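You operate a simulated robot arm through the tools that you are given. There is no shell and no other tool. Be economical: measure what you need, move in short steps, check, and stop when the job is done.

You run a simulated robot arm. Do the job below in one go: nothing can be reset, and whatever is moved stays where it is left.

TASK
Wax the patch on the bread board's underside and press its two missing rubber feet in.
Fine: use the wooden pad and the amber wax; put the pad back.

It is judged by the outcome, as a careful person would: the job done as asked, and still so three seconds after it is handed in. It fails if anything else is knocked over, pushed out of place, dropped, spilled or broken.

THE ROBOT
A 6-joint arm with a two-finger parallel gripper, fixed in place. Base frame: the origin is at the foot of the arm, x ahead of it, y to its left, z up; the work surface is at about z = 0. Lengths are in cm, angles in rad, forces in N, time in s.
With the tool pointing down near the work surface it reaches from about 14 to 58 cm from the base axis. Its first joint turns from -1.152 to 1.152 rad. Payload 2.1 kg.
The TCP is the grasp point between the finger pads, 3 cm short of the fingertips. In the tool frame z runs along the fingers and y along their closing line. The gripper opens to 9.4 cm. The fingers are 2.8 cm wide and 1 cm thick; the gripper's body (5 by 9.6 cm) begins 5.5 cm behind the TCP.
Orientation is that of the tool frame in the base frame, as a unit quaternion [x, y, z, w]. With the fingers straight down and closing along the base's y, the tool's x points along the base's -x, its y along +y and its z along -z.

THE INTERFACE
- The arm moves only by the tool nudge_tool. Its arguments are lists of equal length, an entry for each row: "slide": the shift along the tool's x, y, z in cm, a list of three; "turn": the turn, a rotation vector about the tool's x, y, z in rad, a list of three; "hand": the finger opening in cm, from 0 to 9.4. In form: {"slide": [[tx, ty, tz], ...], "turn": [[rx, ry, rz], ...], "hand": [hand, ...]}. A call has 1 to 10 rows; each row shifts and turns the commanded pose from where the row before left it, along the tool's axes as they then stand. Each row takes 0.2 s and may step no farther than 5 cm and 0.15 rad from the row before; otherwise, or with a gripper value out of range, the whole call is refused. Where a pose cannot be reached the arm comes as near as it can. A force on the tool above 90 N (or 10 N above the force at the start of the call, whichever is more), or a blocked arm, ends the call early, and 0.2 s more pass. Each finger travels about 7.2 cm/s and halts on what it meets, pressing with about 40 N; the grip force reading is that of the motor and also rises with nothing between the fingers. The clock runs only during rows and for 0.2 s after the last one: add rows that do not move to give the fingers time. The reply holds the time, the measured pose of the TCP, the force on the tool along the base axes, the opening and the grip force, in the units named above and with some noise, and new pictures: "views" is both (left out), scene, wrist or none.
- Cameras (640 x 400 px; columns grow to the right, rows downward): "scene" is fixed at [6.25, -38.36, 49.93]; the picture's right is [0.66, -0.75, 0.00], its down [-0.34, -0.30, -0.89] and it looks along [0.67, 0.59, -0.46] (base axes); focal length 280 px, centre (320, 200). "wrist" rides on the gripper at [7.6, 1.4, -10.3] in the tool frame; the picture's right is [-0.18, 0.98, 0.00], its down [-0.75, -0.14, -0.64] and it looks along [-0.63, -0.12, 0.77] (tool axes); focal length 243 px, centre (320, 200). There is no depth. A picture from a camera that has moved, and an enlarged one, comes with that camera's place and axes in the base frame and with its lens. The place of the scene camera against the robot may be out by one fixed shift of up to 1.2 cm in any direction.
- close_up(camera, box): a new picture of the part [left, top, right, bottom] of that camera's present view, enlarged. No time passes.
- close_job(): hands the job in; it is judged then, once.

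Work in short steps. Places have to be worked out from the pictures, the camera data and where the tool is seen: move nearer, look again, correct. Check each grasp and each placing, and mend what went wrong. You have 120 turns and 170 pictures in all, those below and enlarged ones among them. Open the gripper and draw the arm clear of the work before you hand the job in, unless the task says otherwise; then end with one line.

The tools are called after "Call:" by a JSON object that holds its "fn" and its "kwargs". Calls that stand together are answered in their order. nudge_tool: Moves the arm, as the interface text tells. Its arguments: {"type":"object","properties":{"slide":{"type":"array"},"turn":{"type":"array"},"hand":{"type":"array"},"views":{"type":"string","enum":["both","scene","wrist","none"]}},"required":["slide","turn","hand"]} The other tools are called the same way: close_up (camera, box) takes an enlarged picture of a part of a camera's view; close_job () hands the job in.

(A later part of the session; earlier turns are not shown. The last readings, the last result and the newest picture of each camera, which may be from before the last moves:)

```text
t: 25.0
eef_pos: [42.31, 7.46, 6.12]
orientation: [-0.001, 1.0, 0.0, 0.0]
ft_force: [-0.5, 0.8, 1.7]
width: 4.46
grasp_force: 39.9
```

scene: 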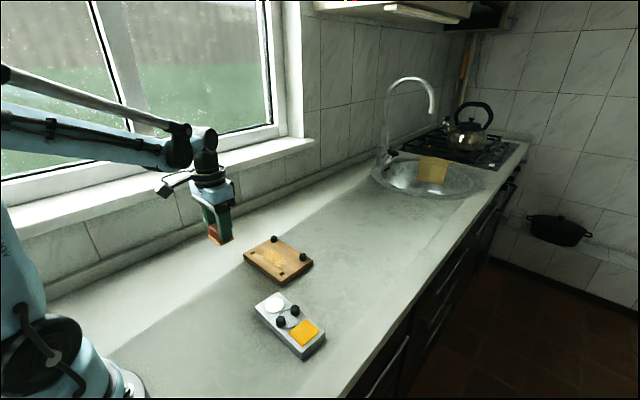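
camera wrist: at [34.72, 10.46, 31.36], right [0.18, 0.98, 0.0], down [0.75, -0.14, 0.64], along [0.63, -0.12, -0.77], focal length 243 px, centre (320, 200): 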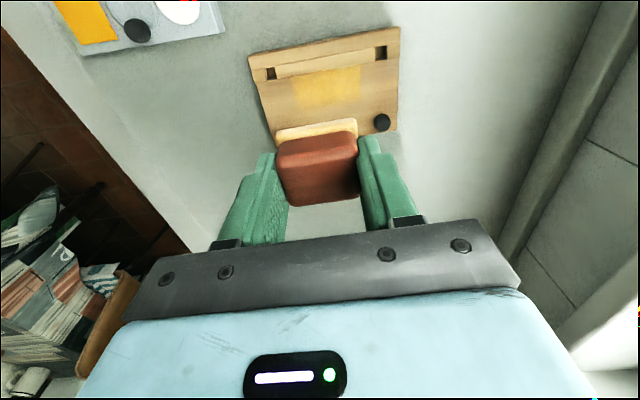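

Touching. I'll press a little and sweep +y along one lane, shift 0.9 cm in x, then sweep back.

Call:
{"fn": "nudge_tool", "kwargs": {"slide": [[0, 0, 0.025], [0, 1, 0], [0, 1, 0], [0, 1, 0], [0, 1, 0], [0, 1, 0], [-0.45, 0, 0], [-0.45, 0, 0], [0, 0, 0]], "turn": [[0, 0, 0], [0, 0, 0], [0, 0, 0], [0, 0, 0], [0, 0, 0], [0, 0, 0], [0, 0, 0], [0, 0, 0], [0, 0, 0]], "hand": [3.5, 3.5, 3.5, 3.5, 3.5, 3.5, 3.5, 3.5, 3.5]}}

Call:
{"fn": "close_up", "kwargs": {"camera": "scene", "box": [230, 220, 330, 300]}}

```text
t: 27.0
eef_pos: [43.18, 12.4, 6.3]
orientation: [0.0, 1.0, 0.0, 0.001]
ft_force: [-0.2, 0.1, -0.1]
width: 4.46
grasp_force: 39.4
camera wrist: at [35.52, 13.68, 16.48], right [0.18, 0.98, 0.0], down [0.75, -0.14, 0.64], along [0.63, -0.12, -0.77], focal length 243 px, centre (320, 200)
```

scene: 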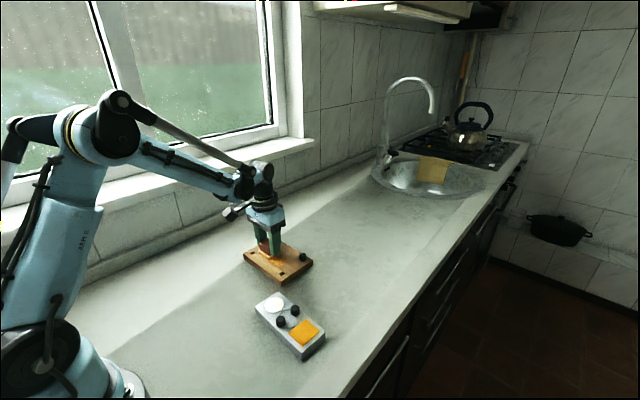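
wrist: 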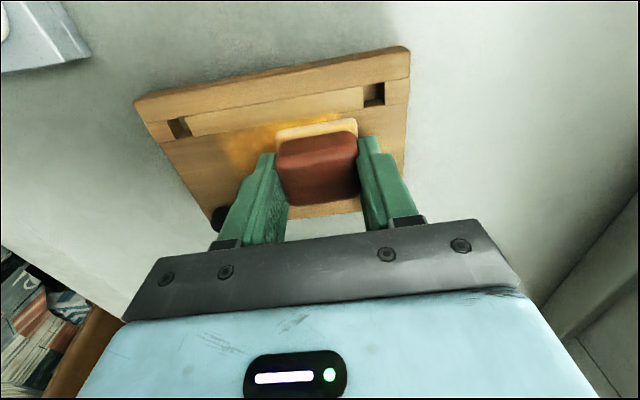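

```text
5.00 times, centred on (280, 260) of scene
camera zoom: at [6.26, -38.36, 49.93], right [0.66, -0.75, 0.0], down [-0.34, -0.3, -0.89], along [0.67, 0.59, -0.46], focal length 1400 px, centre (520, -100)
```

zoom: 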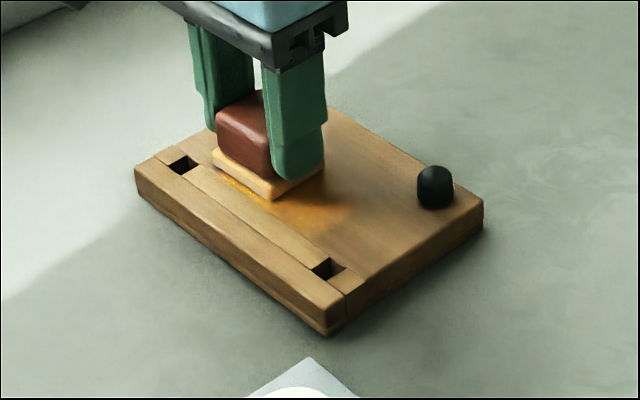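

The wax has deepened, but contact was lost at the end. I'll press down slightly and sweep back along this lane.

Call:
{"fn": "nudge_tool", "kwargs": {"slide": [[0, 0, 0.06], [0, 0, 0]], "turn": [[0, 0, 0], [0, 0, 0]], "hand": [3.5, 3.5], "views": "none"}}

```text
t: 27.6
eef_pos: [43.1, 12.32, 6.16]
orientation: [0.0, 1.0, 0.0, 0.001]
ft_force: [-0.5, -0.1, 4.0]
width: 4.47
grasp_force: 39.8
```

Call:
{"fn": "nudge_tool", "kwargs": {"slide": [[0, 0, 0.03], [0, -1, 0], [0, -1, 0], [0, -1, 0], [0, -1, 0], [0, -0.8, 0], [0, 0, 0]], "turn": [[0, 0, 0], [0, 0, 0], [0, 0, 0], [0, 0, 0], [0, 0, 0], [0, 0, 0], [0, 0, 0]], "hand": [3.5, 3.5, 3.5, 3.5, 3.5, 3.5, 3.5], "views": "none"}}

```text
t: 29.2
eef_pos: [43.18, 7.6, 6.15]
orientation: [-0.001, 1.0, 0.001, 0.001]
ft_force: [1.7, 12.5, 30.7]
width: 4.45
grasp_force: 40.0
```

That stroke was pressed well. I'll lift and look.

Call:
{"fn": "nudge_tool", "kwargs": {"slide": [[0, 0, -2], [0, 1, -4.5], [0, 0.8, -4.5], [1, 0, -4], [0, 0, 0]], "turn": [[0, 0, 0], [0, 0, 0], [0, 0, 0], [0, 0, 0], [0, 0, 0]], "hand": [3.5, 3.5, 3.5, 3.5, 3.5]}}

Call:
{"fn": "close_up", "kwargs": {"camera": "wrist", "box": [230, 20, 430, 145]}}

Call:
{"fn": "close_up", "kwargs": {"camera": "scene", "box": [230, 220, 350, 316]}}

```text
t: 30.4
eef_pos: [42.43, 9.33, 21.22]
orientation: [0.0, 1.0, 0.0, 0.001]
ft_force: [-0.4, -0.4, 0.1]
width: 4.48
grasp_force: 40.0
camera wrist: at [34.7, 10.64, 31.55], right [0.18, 0.98, 0.0], down [0.75, -0.14, 0.64], along [0.63, -0.12, -0.77], focal length 243 px, centre (320, 200)
```

scene: 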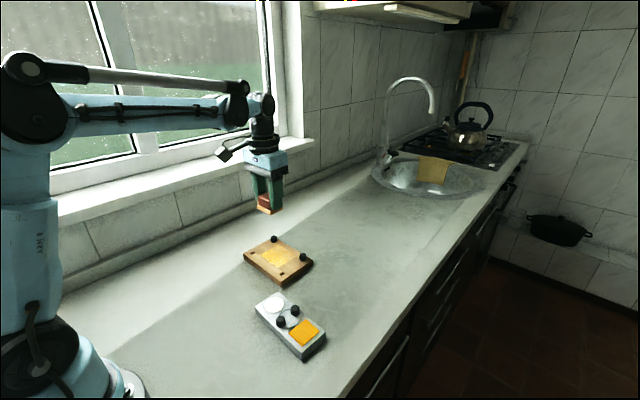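
wrist: 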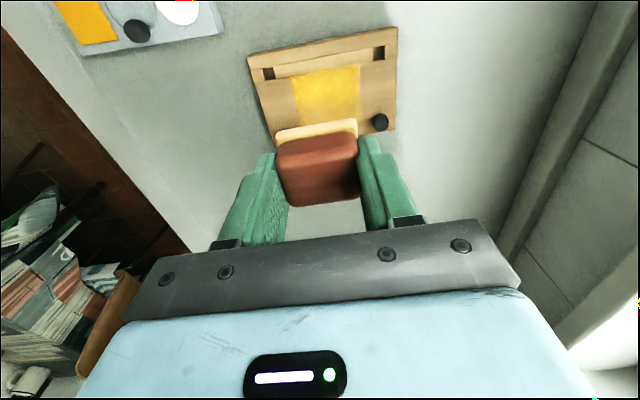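

```text
3.20 times, centred on (330, 82) of wrist
camera zoom: at [34.7, 10.64, 31.55], right [0.18, 0.98, 0.0], down [0.75, -0.14, 0.64], along [0.63, -0.12, -0.77], focal length 776 px, centre (288, 576)
```

zoom: 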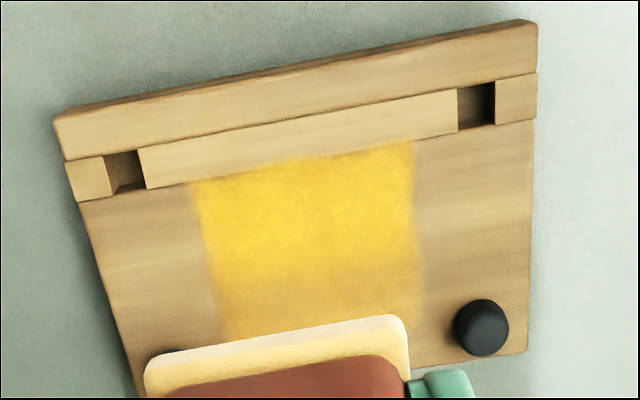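

```text
4.17 times, centred on (290, 268) of scene
camera zoom: at [6.25, -38.36, 49.93], right [0.66, -0.75, 0.0], down [-0.34, -0.3, -0.89], along [0.67, 0.59, -0.46], focal length 1166 px, centre (445, -83)
```

zoom: 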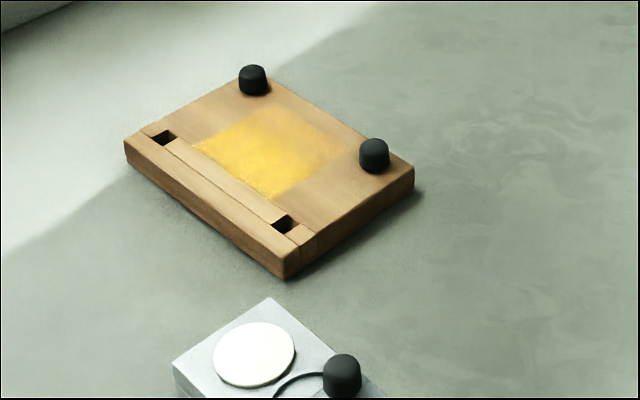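

The patch evidently continues further from the strip, with its far side still faint. I'll do another lane further out, at TCP x 44.4, staying between the existing feet.

Call:
{"fn": "nudge_tool", "kwargs": {"slide": [[-1, -0.8, 4], [-1, -0.8, 4], [0, 0, 4], [0, 0, 2.5], [0, 0, 0]], "turn": [[0, 0, 0], [0, 0, 0], [0, 0, 0], [0, 0, 0], [0, 0, 0]], "hand": [3.5, 3.5, 3.5, 3.5, 3.5]}}

Call:
{"fn": "close_up", "kwargs": {"camera": "scene", "box": [230, 220, 350, 316]}}

```text
t: 31.6
eef_pos: [44.5, 8.05, 6.62]
orientation: [0.0, 1.0, 0.0, 0.001]
ft_force: [0.4, -0.4, -0.4]
width: 4.45
grasp_force: 40.0
camera wrist: at [36.8, 9.33, 16.86], right [0.18, 0.98, 0.0], down [0.75, -0.14, 0.64], along [0.63, -0.12, -0.77], focal length 243 px, centre (320, 200)
```

scene: 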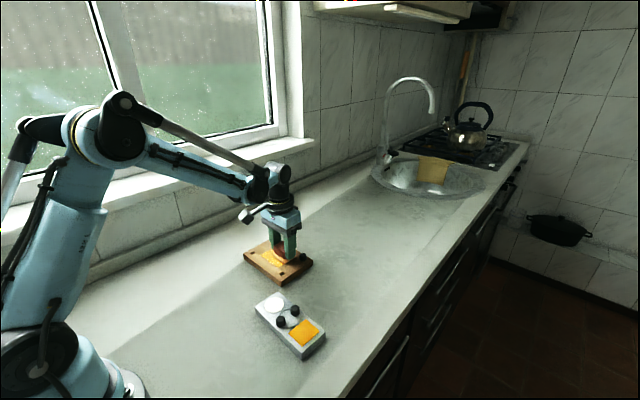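
wrist: 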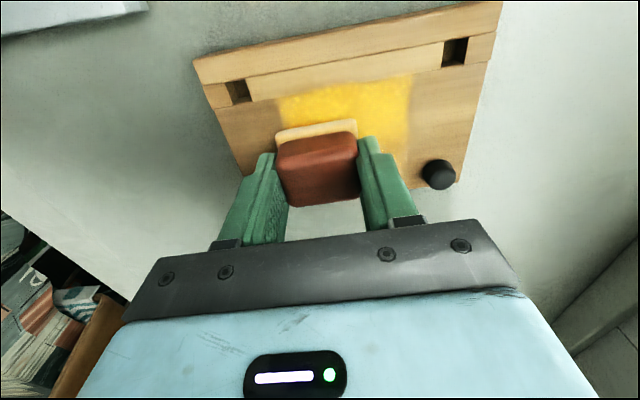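

```text
4.17 times, centred on (290, 268) of scene
camera zoom: at [6.25, -38.36, 49.93], right [0.66, -0.75, 0.0], down [-0.34, -0.3, -0.89], along [0.67, 0.59, -0.46], focal length 1166 px, centre (445, -83)
```

zoom: 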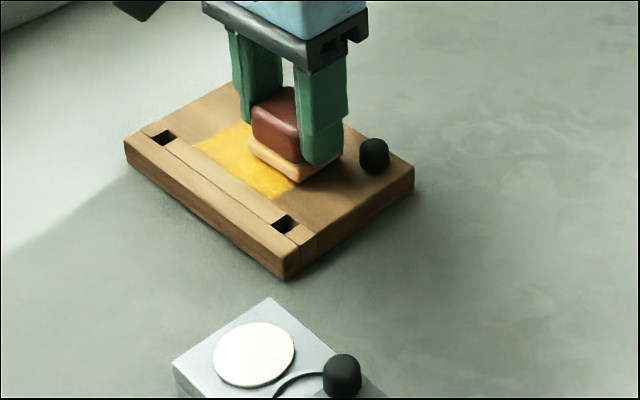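

Call:
{"fn": "nudge_tool", "kwargs": {"slide": [[0, 0, 0.3], [0, 0, 0.1], [0, 0, 0]], "turn": [[0, 0, 0], [0, 0, 0], [0, 0, 0]], "hand": [3.5, 3.5, 3.5], "views": "none"}}

```text
t: 32.4
eef_pos: [44.32, 7.85, 6.27]
orientation: [0.0, 1.0, 0.0, 0.001]
ft_force: [1.1, 0.1, -0.6]
width: 4.47
grasp_force: 39.7
```

Call:
{"fn": "nudge_tool", "kwargs": {"slide": [[0, 0, 0.1], [0, 0, 0]], "turn": [[0, 0, 0], [0, 0, 0]], "hand": [3.5, 3.5], "views": "none"}}

```text
t: 33.0
eef_pos: [44.36, 7.94, 6.15]
orientation: [-0.001, 1.0, 0.0, 0.001]
ft_force: [1.2, -0.1, 3.0]
width: 4.44
grasp_force: 40.6
```

Contact. I'll sweep to y≈11.9 and back.

Call:
{"fn": "nudge_tool", "kwargs": {"slide": [[0, -0.3, 0.04], [0, 0.9, 0], [0, 0.9, 0], [0, 0.9, 0], [0, 0.9, 0.02], [0, 0.6, 0], [0, 0, 0]], "turn": [[0, 0, 0], [0, 0, 0], [0, 0, 0], [0, 0, 0], [0, 0, 0], [0, 0, 0], [0, 0, 0]], "hand": [3.5, 3.5, 3.5, 3.5, 3.5, 3.5, 3.5], "views": "none"}}

Call:
{"fn": "nudge_tool", "kwargs": {"slide": [[0, 0, -2], [0, -1, -4.5], [0, -1.5, -4.5], [2, 0, -4], [0, 0, 0]], "turn": [[0, 0, 0], [0, 0, 0], [0, 0, 0], [0, 0, 0], [0, 0, 0]], "hand": [3.5, 3.5, 3.5, 3.5, 3.5]}}

Call:
{"fn": "close_up", "kwargs": {"camera": "scene", "box": [230, 220, 350, 316]}}

```text
t: 34.6
eef_pos: [44.38, 11.71, 5.98]
orientation: [0.0, 1.0, 0.0, 0.001]
ft_force: [1.8, -9.4, 23.3]
width: 4.47
grasp_force: 40.0
```

```text
t: 35.8
eef_pos: [42.1, 9.46, 21.17]
orientation: [0.0, 1.0, 0.0, 0.001]
ft_force: [0.8, 0.1, -0.2]
width: 4.46
grasp_force: 40.3
camera wrist: at [34.54, 10.75, 31.42], right [0.18, 0.98, 0.0], down [0.75, -0.14, 0.64], along [0.63, -0.12, -0.77], focal length 243 px, centre (320, 200)
```

scene: 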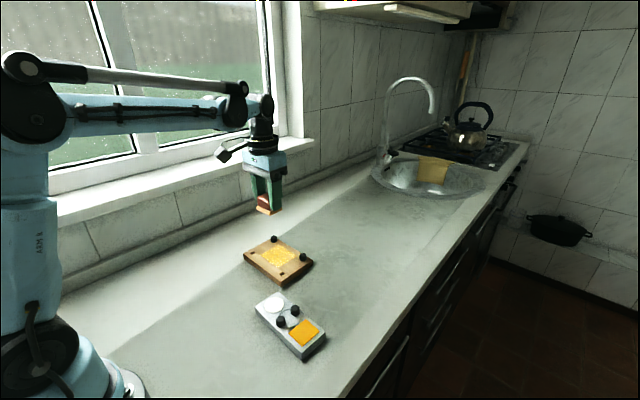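
wrist: 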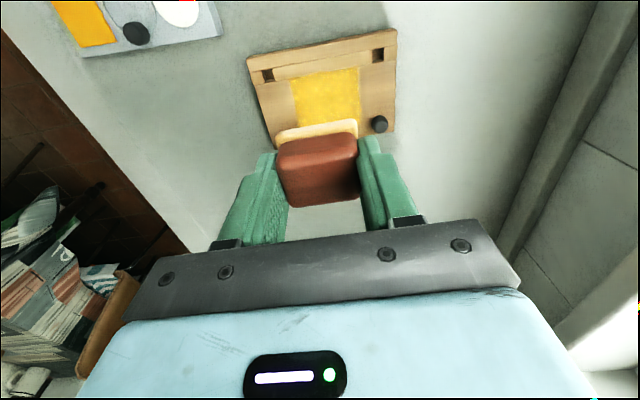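

```text
4.17 times, centred on (290, 268) of scene
camera zoom: at [6.25, -38.36, 49.93], right [0.66, -0.75, 0.0], down [-0.34, -0.3, -0.89], along [0.67, 0.59, -0.46], focal length 1166 px, centre (445, -83)
```

zoom: 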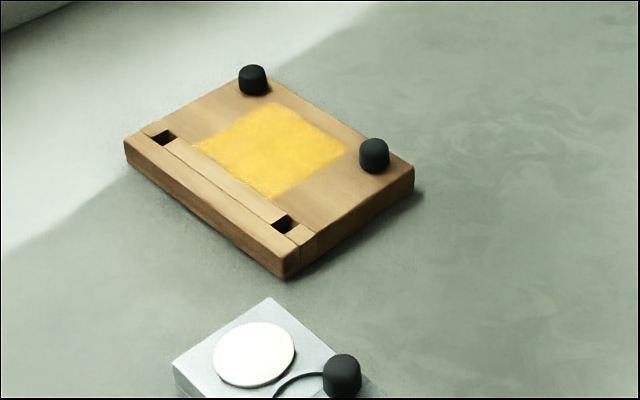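

The patch is now fully and evenly coated out to a straight far edge. I'll take the pad back to its home above (45.34, -7.52).

Call:
{"fn": "nudge_tool", "kwargs": {"slide": [[-0.8, -4.24, 0], [-0.8, -4.24, 0], [-0.8, -4.24, 0], [-0.8, -4.24, 0], [0, 0, 4.3], [0, 0, 4.3], [0, 0, 4.3], [0, 0, 0]], "turn": [[0, 0, 0], [0, 0, 0], [0, 0, 0], [0, 0, 0], [0, 0, 0.05], [0, 0, 0], [0, 0, 0], [0, 0, 0]], "hand": [3.5, 3.5, 3.5, 3.5, 3.5, 3.5, 3.5, 3.5], "views": "none"}}

```text
t: 37.6
eef_pos: [45.36, -7.94, 8.31]
orientation: [0.026, 1.0, 0.0, 0.001]
ft_force: [0.2, -0.8, -0.8]
width: 4.49
grasp_force: 40.1
```

Call:
{"fn": "nudge_tool", "kwargs": {"slide": [[0, 0.3, 2], [0, 0, 1.6], [0, 0, 0]], "turn": [[0, 0, 0], [0, 0, 0], [0, 0, 0]], "hand": [3.5, 3.5, 3.5], "views": "none"}}

```text
t: 38.4
eef_pos: [45.61, -7.41, 4.47]
orientation: [0.025, 1.0, -0.001, 0.001]
ft_force: [-0.4, -0.6, -0.3]
width: 4.47
grasp_force: 39.9
```

Call:
{"fn": "nudge_tool", "kwargs": {"slide": [[0, 0, 0.1], [0, 0, 0.08], [0, 0, 0]], "turn": [[0, 0, 0], [0, 0, 0], [0, 0, 0]], "hand": [3.5, 3.5, 3.5], "views": "none"}}

```text
t: 39.2
eef_pos: [45.39, -7.38, 4.25]
orientation: [0.025, 1.0, 0.0, 0.001]
ft_force: [-0.9, 0.2, -0.3]
width: 4.49
grasp_force: 39.9
```

Call:
{"fn": "nudge_tool", "kwargs": {"slide": [[0, 0, 0.08], [0, 0, 0]], "turn": [[0, 0, 0], [0, 0, 0]], "hand": [3.5, 3.5], "views": "none"}}

```text
t: 39.8
eef_pos: [45.58, -7.46, 4.34]
orientation: [0.026, 1.0, 0.0, 0.0]
ft_force: [0.1, -0.1, -0.7]
width: 4.5
grasp_force: 40.2
```

Call:
{"fn": "nudge_tool", "kwargs": {"slide": [[0, 0, 0.08], [0, 0, 0]], "turn": [[0, 0, 0], [0, 0, 0]], "hand": [3.5, 3.5], "views": "none"}}

```text
t: 40.4
eef_pos: [45.37, -7.48, 4.24]
orientation: [0.026, 1.0, -0.001, 0.0]
ft_force: [0.3, 0.1, -0.8]
width: 4.47
grasp_force: 39.9
```

Call:
{"fn": "nudge_tool", "kwargs": {"slide": [[0, 0, 0.08], [0, 0, 0]], "turn": [[0, 0, 0], [0, 0, 0]], "hand": [3.5, 3.5], "views": "none"}}

```text
t: 41.0
eef_pos: [45.42, -7.38, 4.11]
orientation: [0.025, 1.0, 0.0, 0.001]
ft_force: [0.0, 0.1, -0.9]
width: 4.5
grasp_force: 40.3
```

Call:
{"fn": "nudge_tool", "kwargs": {"slide": [[0, 0, 0.08], [0, 0, 0]], "turn": [[0, 0, 0], [0, 0, 0]], "hand": [3.5, 3.5], "views": "both"}}

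Call:
{"fn": "close_up", "kwargs": {"camera": "scene", "box": [290, 230, 370, 305]}}

```text
t: 41.6
eef_pos: [45.47, -7.49, 4.08]
orientation: [0.025, 1.0, 0.001, 0.0]
ft_force: [0.7, 1.0, 13.5]
width: 4.48
grasp_force: 39.7
camera wrist: at [37.83, -5.72, 14.38], right [0.23, 0.97, 0.0], down [0.74, -0.18, 0.64], along [0.63, -0.15, -0.77], focal length 243 px, centre (320, 200)
```

scene: 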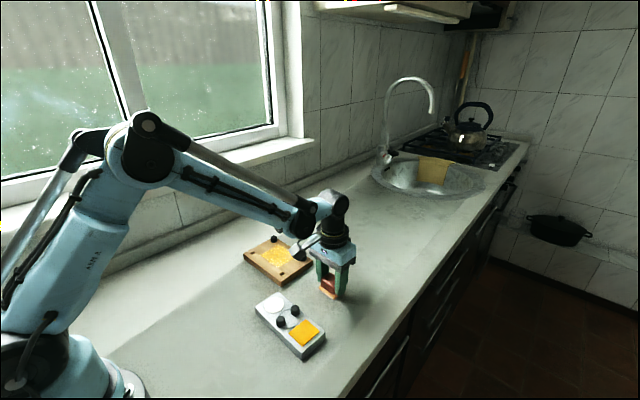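
wrist: 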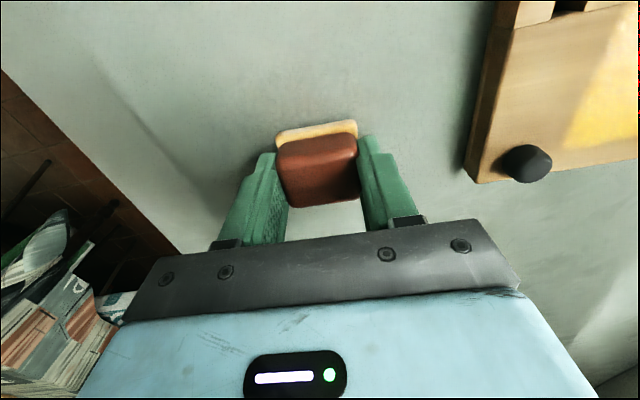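

```text
5.33 times, centred on (330, 268) of scene
camera zoom: at [6.25, -38.36, 49.93], right [0.66, -0.75, 0.0], down [-0.34, -0.3, -0.89], along [0.67, 0.59, -0.46], focal length 1493 px, centre (267, -160)
```

zoom: 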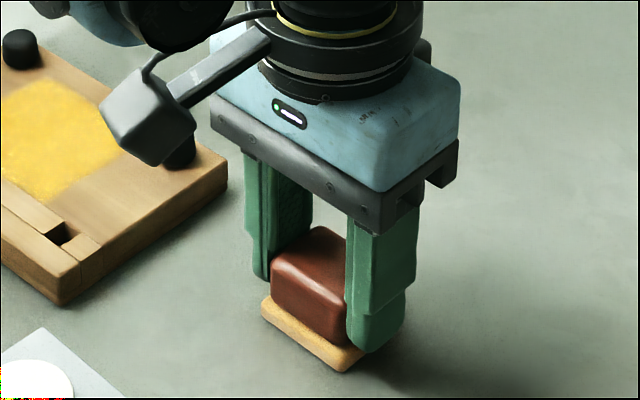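

The pad is seated and matches its original spot within about 2 mm. I'll ease off, release and rise.

Call:
{"fn": "nudge_tool", "kwargs": {"slide": [[0, 0, -0.03], [0, 0, 0], [0, 0, 0], [0, 0, 0], [0, 0, -4], [0, 0, -5], [0, 0, -5], [0, 0, 0]], "turn": [[0, 0, 0], [0, 0, 0], [0, 0, 0], [0, 0, 0], [0, 0, 0], [0, 0, 0], [0, 0, 0], [0, 0, -0.05]], "hand": [3.5, 6, 8, 8, 8, 8, 8, 8]}}

Call:
{"fn": "close_up", "kwargs": {"camera": "scene", "box": [290, 230, 370, 305]}}

```text
t: 43.4
eef_pos: [45.16, -7.38, 18.26]
orientation: [0.0, 1.0, 0.0, 0.001]
ft_force: [0.5, 1.1, 1.0]
width: 8.02
grasp_force: 0.0
camera wrist: at [37.59, -6.09, 28.5], right [0.18, 0.98, 0.0], down [0.75, -0.14, 0.64], along [0.63, -0.12, -0.77], focal length 243 px, centre (320, 200)
```

scene: 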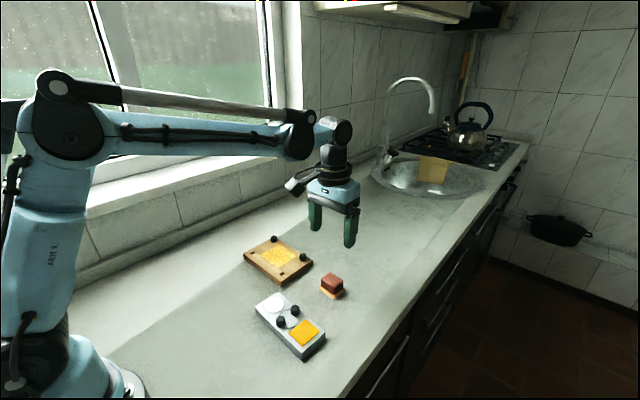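
wrist: 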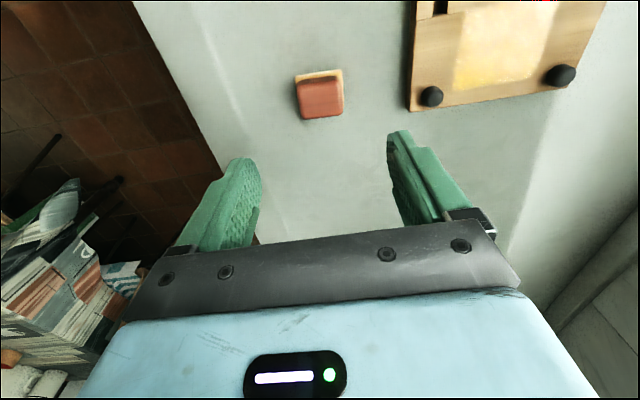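

```text
5.33 times, centred on (330, 268) of scene
camera zoom: at [6.25, -38.36, 49.93], right [0.66, -0.75, 0.0], down [-0.34, -0.3, -0.89], along [0.67, 0.59, -0.46], focal length 1493 px, centre (267, -160)
```

zoom: 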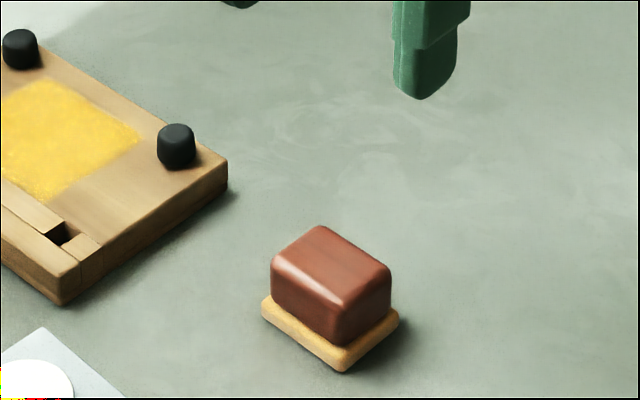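

The pad is back in place. Now I'll view the loose feet from close above the tray.

Call:
{"fn": "nudge_tool", "kwargs": {"slide": [[4.6, 0, 1], [4.6, 0, 1], [4.6, 0, 1], [0, 0, 2], [0, 0, 0]], "turn": [[0, 0, 0], [0, 0, 0], [0, 0, 0], [0, 0, 0], [0, 0, 0]], "hand": [6, 6, 6, 6, 6]}}

Call:
{"fn": "close_up", "kwargs": {"camera": "wrist", "box": [260, 60, 420, 160]}}

Call:
{"fn": "close_up", "kwargs": {"camera": "scene", "box": [255, 295, 319, 340]}}

```text
t: 44.6
eef_pos: [31.56, -7.51, 12.99]
orientation: [0.0, 1.0, 0.0, 0.001]
ft_force: [0.2, -0.7, 0.3]
width: 5.99
grasp_force: 0.0
camera wrist: at [23.95, -6.18, 23.18], right [0.18, 0.98, 0.0], down [0.75, -0.14, 0.64], along [0.63, -0.12, -0.77], focal length 243 px, centre (320, 200)
```

scene: 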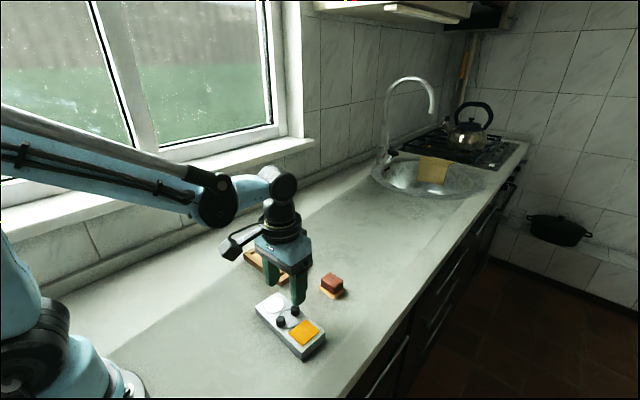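
wrist: 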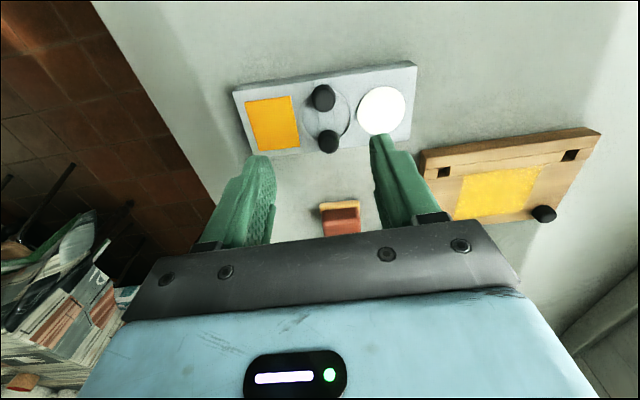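

```text
4.00 times, centred on (340, 110) of wrist
camera zoom: at [23.95, -6.18, 23.18], right [0.18, 0.98, 0.0], down [0.75, -0.14, 0.64], along [0.63, -0.12, -0.77], focal length 970 px, centre (240, 560)
```

zoom: 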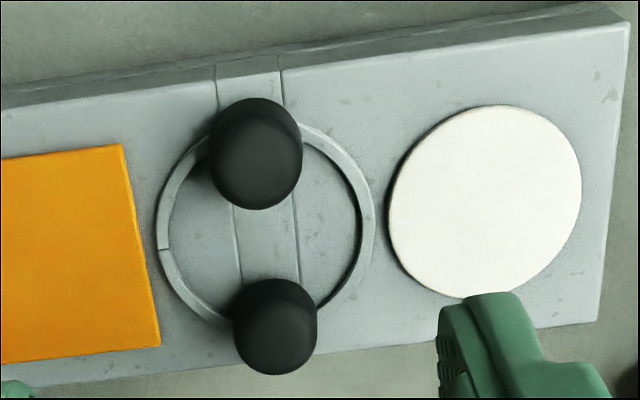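

```text
8.89 times, centred on (287, 318) of scene
camera zoom: at [6.25, -38.36, 49.93], right [0.66, -0.75, 0.0], down [-0.34, -0.3, -0.89], along [0.67, 0.59, -0.46], focal length 2488 px, centre (613, -844)
```

zoom: 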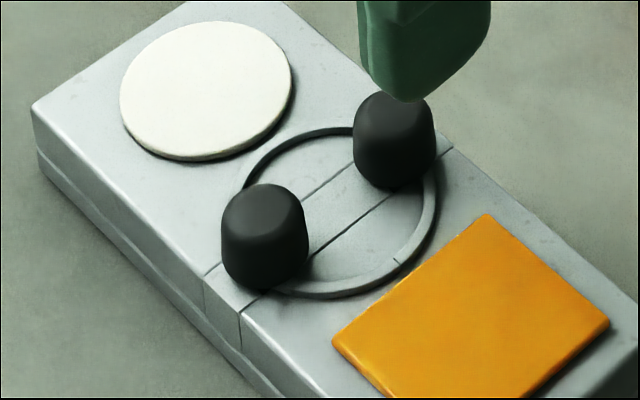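

The feet stand at about (30.1, -7.05) and (33.9, -7.3), roughly 1.9 cm across with tops near z 4. I'll go over the farther one first.

Call:
{"fn": "nudge_tool", "kwargs": {"slide": [[-2.3, 0.2, 3.5], [0, 0, 0], [0, 0, 0]], "turn": [[0, 0, 0], [0, 0, 0.05], [0, 0, 0]], "hand": [4.5, 4.5, 4.5]}}

Call:
{"fn": "close_up", "kwargs": {"camera": "wrist", "box": [240, 60, 400, 160]}}

Call:
{"fn": "close_up", "kwargs": {"camera": "scene", "box": [255, 270, 335, 330]}}

```text
t: 45.4
eef_pos: [34.23, -7.28, 9.53]
orientation: [0.026, 1.0, 0.0, 0.001]
ft_force: [-0.2, -0.2, -0.4]
width: 4.48
grasp_force: 0.0
camera wrist: at [26.42, -5.56, 19.82], right [0.23, 0.97, 0.0], down [0.74, -0.18, 0.64], along [0.63, -0.15, -0.77], focal length 243 px, centre (320, 200)
```

scene: 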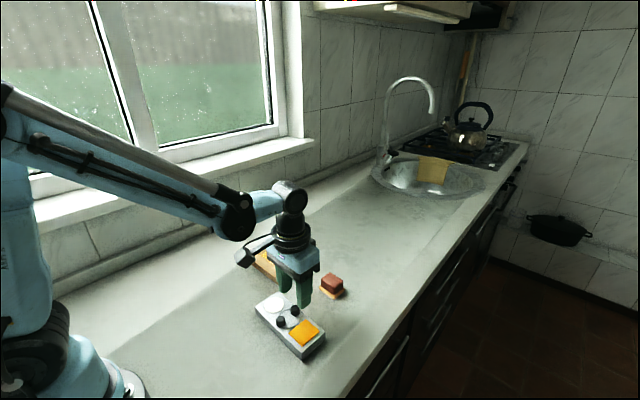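
wrist: 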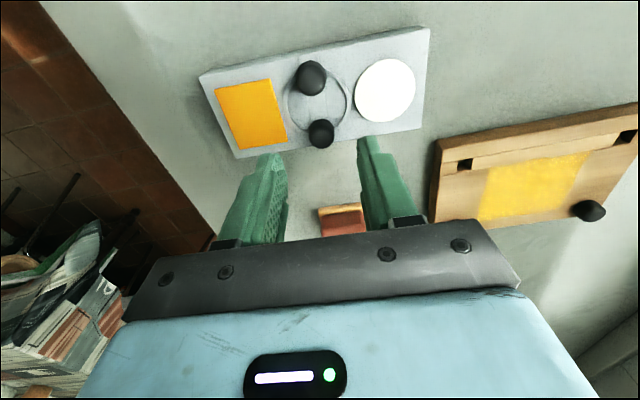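

```text
4.00 times, centred on (320, 110) of wrist
camera zoom: at [26.42, -5.56, 19.82], right [0.23, 0.97, 0.0], down [0.74, -0.18, 0.64], along [0.63, -0.15, -0.77], focal length 970 px, centre (320, 560)
```

zoom: 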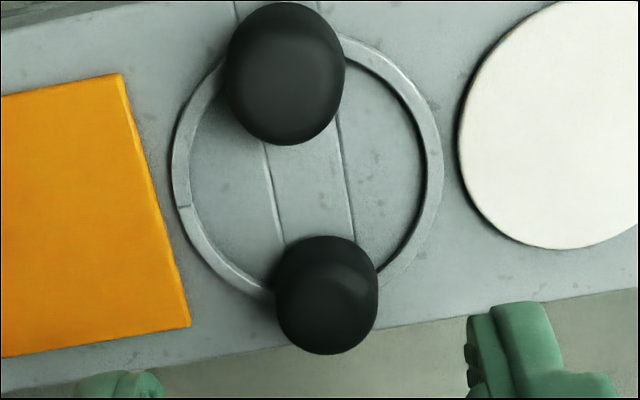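

```text
6.67 times, centred on (295, 300) of scene
camera zoom: at [6.25, -38.36, 49.93], right [0.66, -0.75, 0.0], down [-0.34, -0.3, -0.89], along [0.67, 0.59, -0.46], focal length 1866 px, centre (487, -467)
```

zoom: 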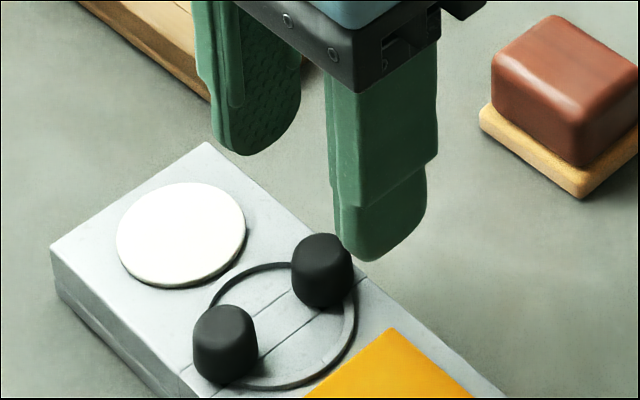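

The projection check puts the tool axis right on the foot. I'll descend with the fingertips to about z 2.65 and close.

Call:
{"fn": "nudge_tool", "kwargs": {"slide": [[0.05, 0, 2], [0, 0, 1.85], [0, 0, 0], [0, 0, 0], [0, 0, 0], [0, 0, 0], [0, 0, 0]], "turn": [[0, 0, 0], [0, 0, 0], [0, 0, 0], [0, 0, 0], [0, 0, 0], [0, 0, 0], [0, 0, 0]], "hand": [4.5, 4.5, 4.5, 2.5, 1, 1, 1]}}

Call:
{"fn": "close_up", "kwargs": {"camera": "wrist", "box": [240, 80, 400, 200]}}

Call:
{"fn": "close_up", "kwargs": {"camera": "scene", "box": [255, 270, 335, 330]}}

```text
t: 47.0
eef_pos: [33.76, -7.14, 5.83]
orientation: [0.025, 1.0, 0.0, 0.002]
ft_force: [-0.2, 0.4, -0.6]
width: 1.14
grasp_force: 37.0
camera wrist: at [26.26, -5.44, 16.05], right [0.23, 0.97, 0.0], down [0.74, -0.18, 0.64], along [0.63, -0.15, -0.77], focal length 243 px, centre (320, 200)
```

scene: 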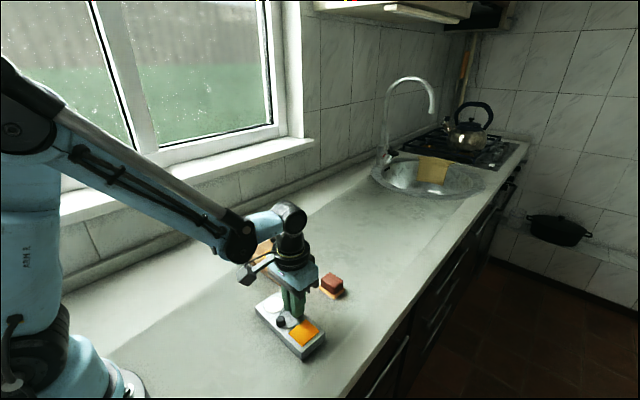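
wrist: 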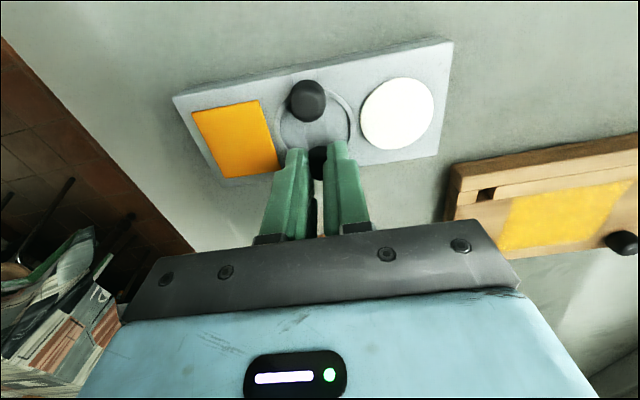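

```text
3.33 times, centred on (320, 140) of wrist
camera zoom: at [26.26, -5.44, 16.05], right [0.23, 0.97, 0.0], down [0.74, -0.18, 0.64], along [0.63, -0.15, -0.77], focal length 809 px, centre (320, 400)
```

zoom: 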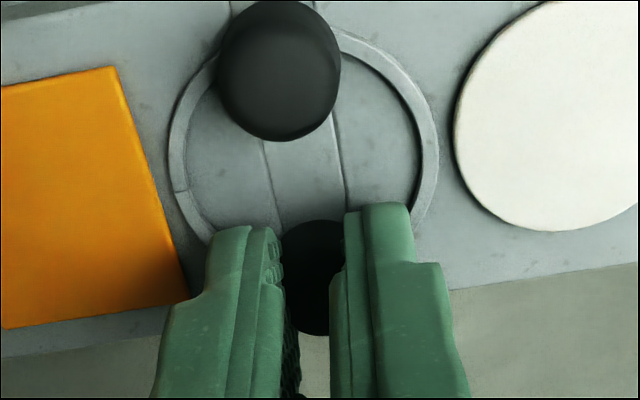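

```text
6.67 times, centred on (295, 300) of scene
camera zoom: at [6.25, -38.36, 49.93], right [0.66, -0.75, 0.0], down [-0.34, -0.3, -0.89], along [0.67, 0.59, -0.46], focal length 1866 px, centre (487, -467)
```

zoom: 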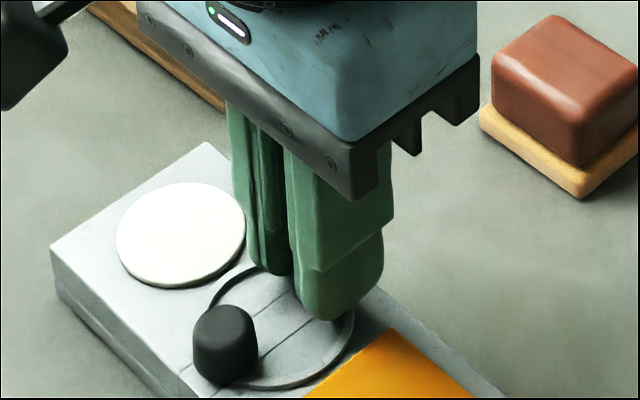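

The fingers stopped at 1.14 cm. I'll command a tighter close to confirm they're really holding the foot.

Call:
{"fn": "nudge_tool", "kwargs": {"slide": [[0, 0, 0], [0, 0, 0], [0, 0, 0]], "turn": [[0, 0, 0], [0, 0, 0], [0, 0, 0]], "hand": [0.3, 0.3, 0.3], "views": "none"}}

```text
t: 47.8
eef_pos: [33.81, -7.19, 5.86]
orientation: [0.026, 1.0, 0.0, 0.0]
ft_force: [0.7, -0.4, 0.2]
width: 0.8
grasp_force: 39.9
```

Call:
{"fn": "close_up", "kwargs": {"camera": "wrist", "box": [240, 80, 400, 200]}}

Call:
{"fn": "close_up", "kwargs": {"camera": "scene", "box": [265, 280, 325, 330]}}

```text
3.33 times, centred on (320, 140) of wrist
camera zoom: at [26.26, -5.44, 16.05], right [0.23, 0.97, 0.0], down [0.74, -0.18, 0.64], along [0.63, -0.15, -0.77], focal length 809 px, centre (320, 400)
```

zoom: 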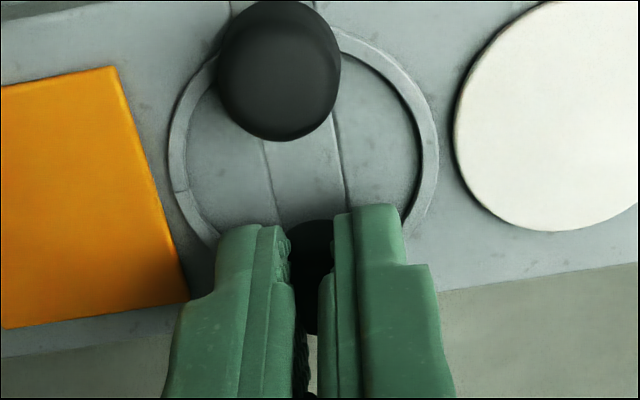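

```text
8.00 times, centred on (295, 305) of scene
camera zoom: at [6.25, -38.36, 49.93], right [0.66, -0.75, 0.0], down [-0.34, -0.3, -0.89], along [0.67, 0.59, -0.46], focal length 2239 px, centre (520, -640)
```

zoom: 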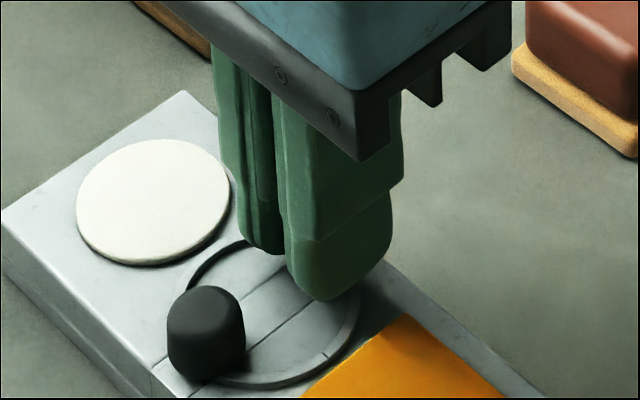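

The fingers are compressing the rubber. I'll relax slightly and lift 2 cm to check whether the foot comes along.

Call:
{"fn": "nudge_tool", "kwargs": {"slide": [[0, 0, 0], [0, 0, -1], [0, 0, -1.5], [0, 0, 0]], "turn": [[0, 0, 0], [0, 0, 0], [0, 0, 0], [0, 0, 0]], "hand": [1.0, 1.0, 1.0, 1.0]}}

Call:
{"fn": "close_up", "kwargs": {"camera": "scene", "box": [265, 280, 325, 330]}}

Call:
{"fn": "close_up", "kwargs": {"camera": "wrist", "box": [240, 80, 400, 200]}}

```text
t: 48.8
eef_pos: [33.77, -7.31, 8.41]
orientation: [0.026, 1.0, 0.0, 0.002]
ft_force: [-0.9, 0.4, -0.3]
width: 1.4
grasp_force: 21.4
camera wrist: at [26.29, -5.59, 18.62], right [0.23, 0.97, 0.0], down [0.74, -0.18, 0.64], along [0.63, -0.15, -0.77], focal length 243 px, centre (320, 200)
```

scene: 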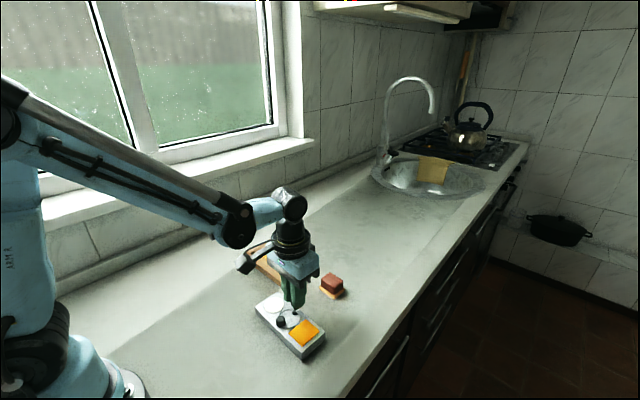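
wrist: 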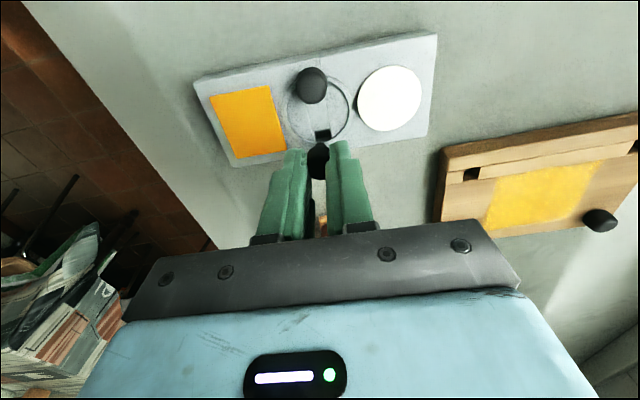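

```text
8.00 times, centred on (295, 305) of scene
camera zoom: at [6.25, -38.36, 49.93], right [0.66, -0.75, 0.0], down [-0.34, -0.3, -0.89], along [0.67, 0.59, -0.46], focal length 2239 px, centre (520, -640)
```

zoom: 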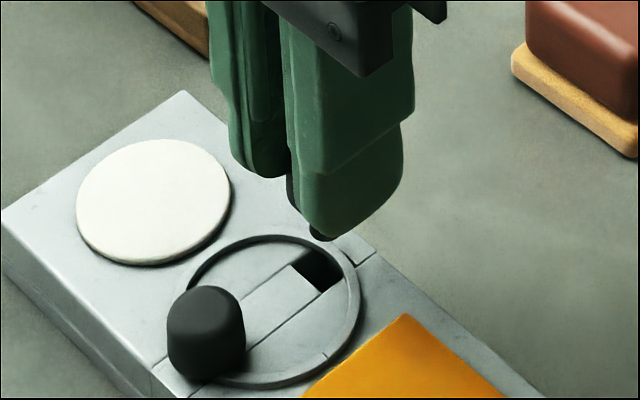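

```text
3.33 times, centred on (320, 140) of wrist
camera zoom: at [26.29, -5.59, 18.62], right [0.23, 0.97, 0.0], down [0.74, -0.18, 0.64], along [0.63, -0.15, -0.77], focal length 809 px, centre (320, 400)
```

zoom: 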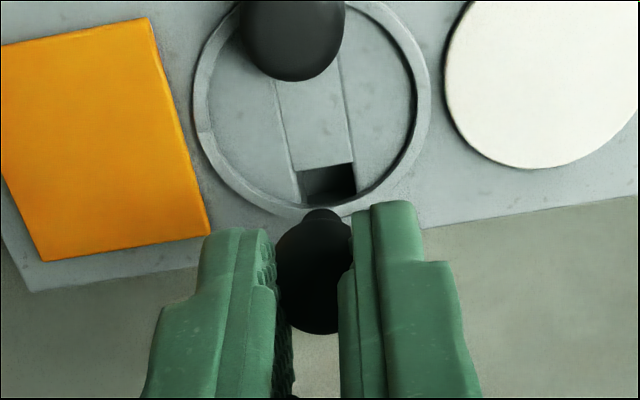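

The foot came out of its square socket and is held. I'll lift, straighten the yaw and move above the near hole (40.2, 3.87).

Call:
{"fn": "nudge_tool", "kwargs": {"slide": [[0, 0, -4], [0, 0, 0], [-2.12, 3.73, 0], [-2.12, 3.73, 0], [-2.12, 3.73, 0], [0, 0, 2.5], [0, 0, 0]], "turn": [[0, 0, 0], [0, 0, -0.042], [0, 0, 0], [0, 0, 0], [0, 0, 0], [0, 0, 0], [0, 0, 0]], "hand": [0.7, 0.7, 0.7, 0.7, 0.7, 0.7, 0.7]}}

Call:
{"fn": "close_up", "kwargs": {"camera": "wrist", "box": [240, 80, 400, 200]}}

Call:
{"fn": "close_up", "kwargs": {"camera": "scene", "box": [255, 235, 325, 290]}}

```text
t: 50.4
eef_pos: [40.26, 3.9, 9.81]
orientation: [0.005, 1.0, 0.0, 0.001]
ft_force: [0.1, -0.4, 0.2]
width: 1.31
grasp_force: 22.5
camera wrist: at [32.7, 5.32, 20.09], right [0.19, 0.98, 0.0], down [0.75, -0.15, 0.64], along [0.63, -0.12, -0.77], focal length 243 px, centre (320, 200)
```

scene: 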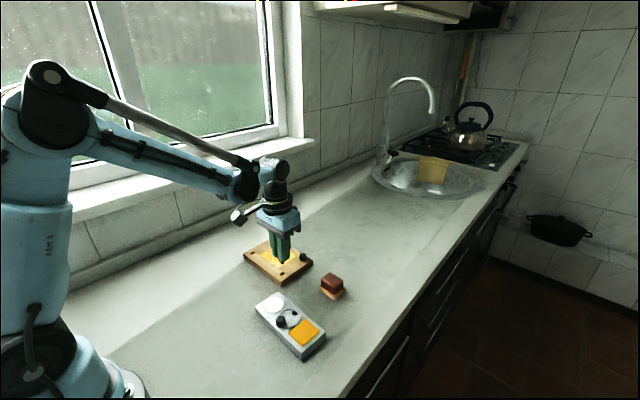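
wrist: 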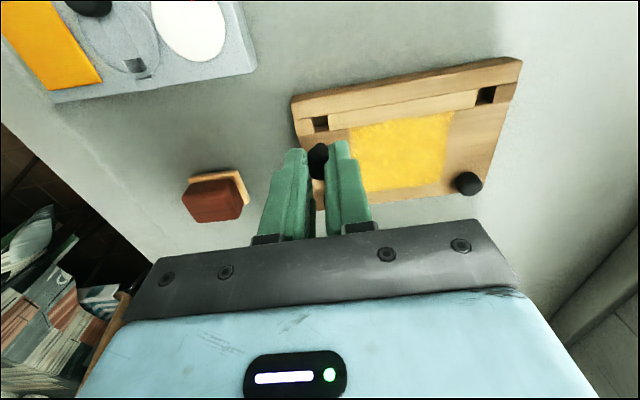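

```text
3.33 times, centred on (320, 140) of wrist
camera zoom: at [32.7, 5.32, 20.09], right [0.19, 0.98, 0.0], down [0.75, -0.15, 0.64], along [0.63, -0.12, -0.77], focal length 809 px, centre (320, 400)
```

zoom: 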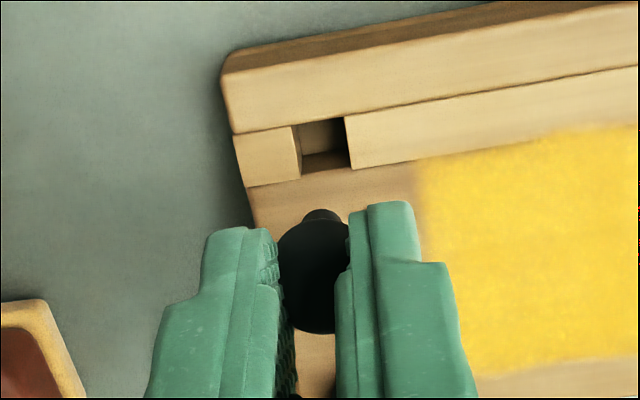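

```text
7.27 times, centred on (290, 262) of scene
camera zoom: at [6.26, -38.36, 49.93], right [0.66, -0.75, 0.0], down [-0.34, -0.3, -0.89], along [0.67, 0.59, -0.46], focal length 2036 px, centre (538, -254)
```

zoom: 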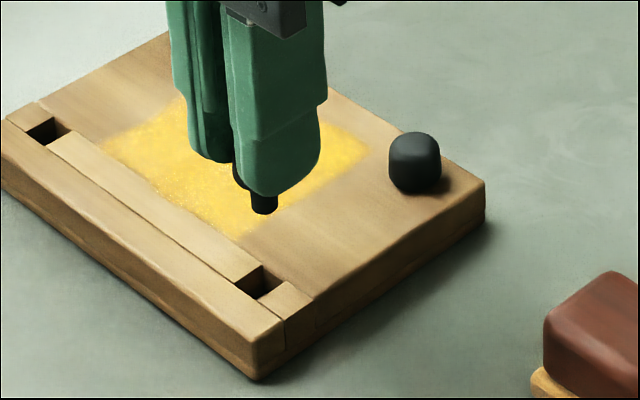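

The hole is 0.12 cm nearer the base and 0.05 cm left of the tool axis. I'll correct for that and descend until the stem is just above the board.

Call:
{"fn": "nudge_tool", "kwargs": {"slide": [[0.12, 0.05, 1.5], [0, 0, 1.2], [0, 0, 0]], "turn": [[0, 0, 0], [0, 0, 0], [0, 0, 0]], "hand": [0.7, 0.7, 0.7]}}

Call:
{"fn": "close_up", "kwargs": {"camera": "wrist", "box": [260, 90, 380, 180]}}

Call:
{"fn": "close_up", "kwargs": {"camera": "scene", "box": [265, 245, 325, 295]}}

```text
t: 51.2
eef_pos: [40.15, 3.99, 6.95]
orientation: [0.003, 1.0, 0.0, 0.001]
ft_force: [-0.9, -0.4, 1.2]
width: 1.28
grasp_force: 16.9
camera wrist: at [32.52, 5.39, 17.35], right [0.19, 0.98, 0.0], down [0.75, -0.15, 0.64], along [0.63, -0.12, -0.77], focal length 243 px, centre (320, 200)
```

scene: 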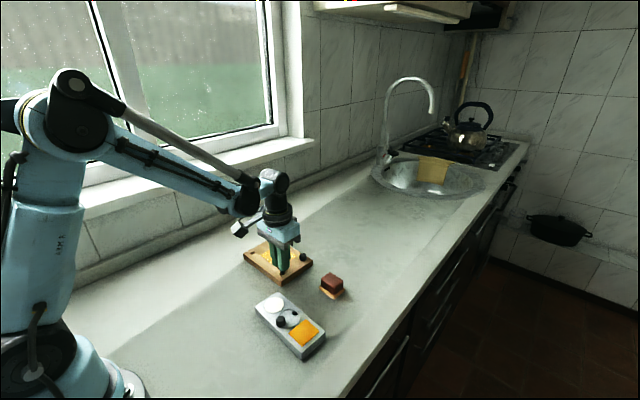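
wrist: 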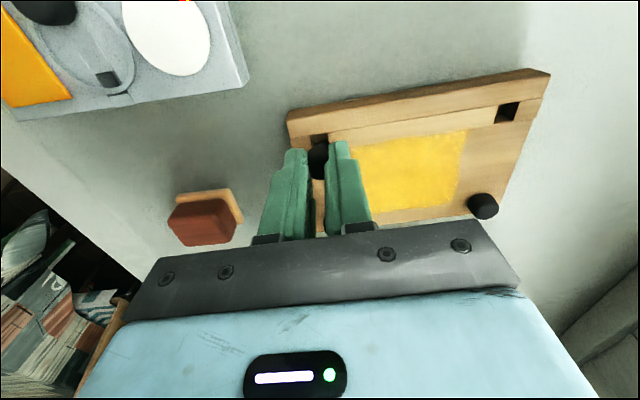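

```text
4.44 times, centred on (320, 135) of wrist
camera zoom: at [32.52, 5.39, 17.35], right [0.19, 0.98, 0.0], down [0.75, -0.15, 0.64], along [0.63, -0.12, -0.77], focal length 1078 px, centre (320, 489)
```

zoom: 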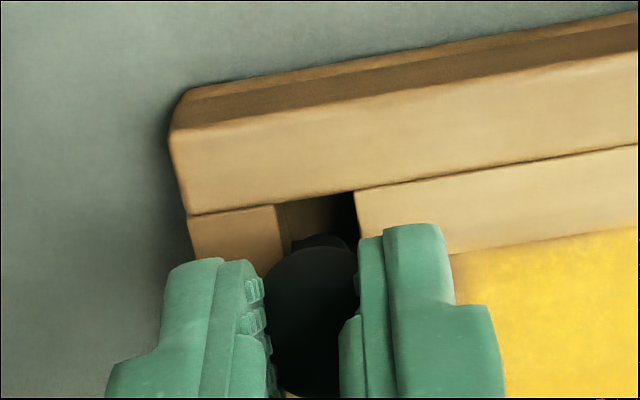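

```text
8.00 times, centred on (295, 270) of scene
camera zoom: at [6.25, -38.36, 49.93], right [0.66, -0.75, 0.0], down [-0.34, -0.3, -0.89], along [0.67, 0.59, -0.46], focal length 2239 px, centre (520, -360)
```

zoom: 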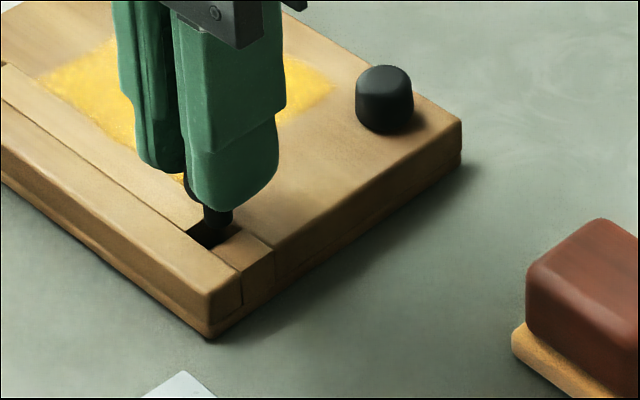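

The stem is over the hole opening. I'll tighten the grip and lower gently.

Call:
{"fn": "nudge_tool", "kwargs": {"slide": [[0, 0, 0], [0, 0, 0.3], [0, 0, 0.2], [0, 0, 0]], "turn": [[0, 0, 0], [0, 0, 0], [0, 0, 0], [0, 0, 0]], "hand": [0.5, 0.5, 0.5, 0.5], "views": "none"}}

```text
t: 52.2
eef_pos: [40.23, 4.05, 6.54]
orientation: [0.005, 1.0, 0.0, 0.002]
ft_force: [-2.0, 0.4, -0.3]
width: 0.77
grasp_force: 39.9
```

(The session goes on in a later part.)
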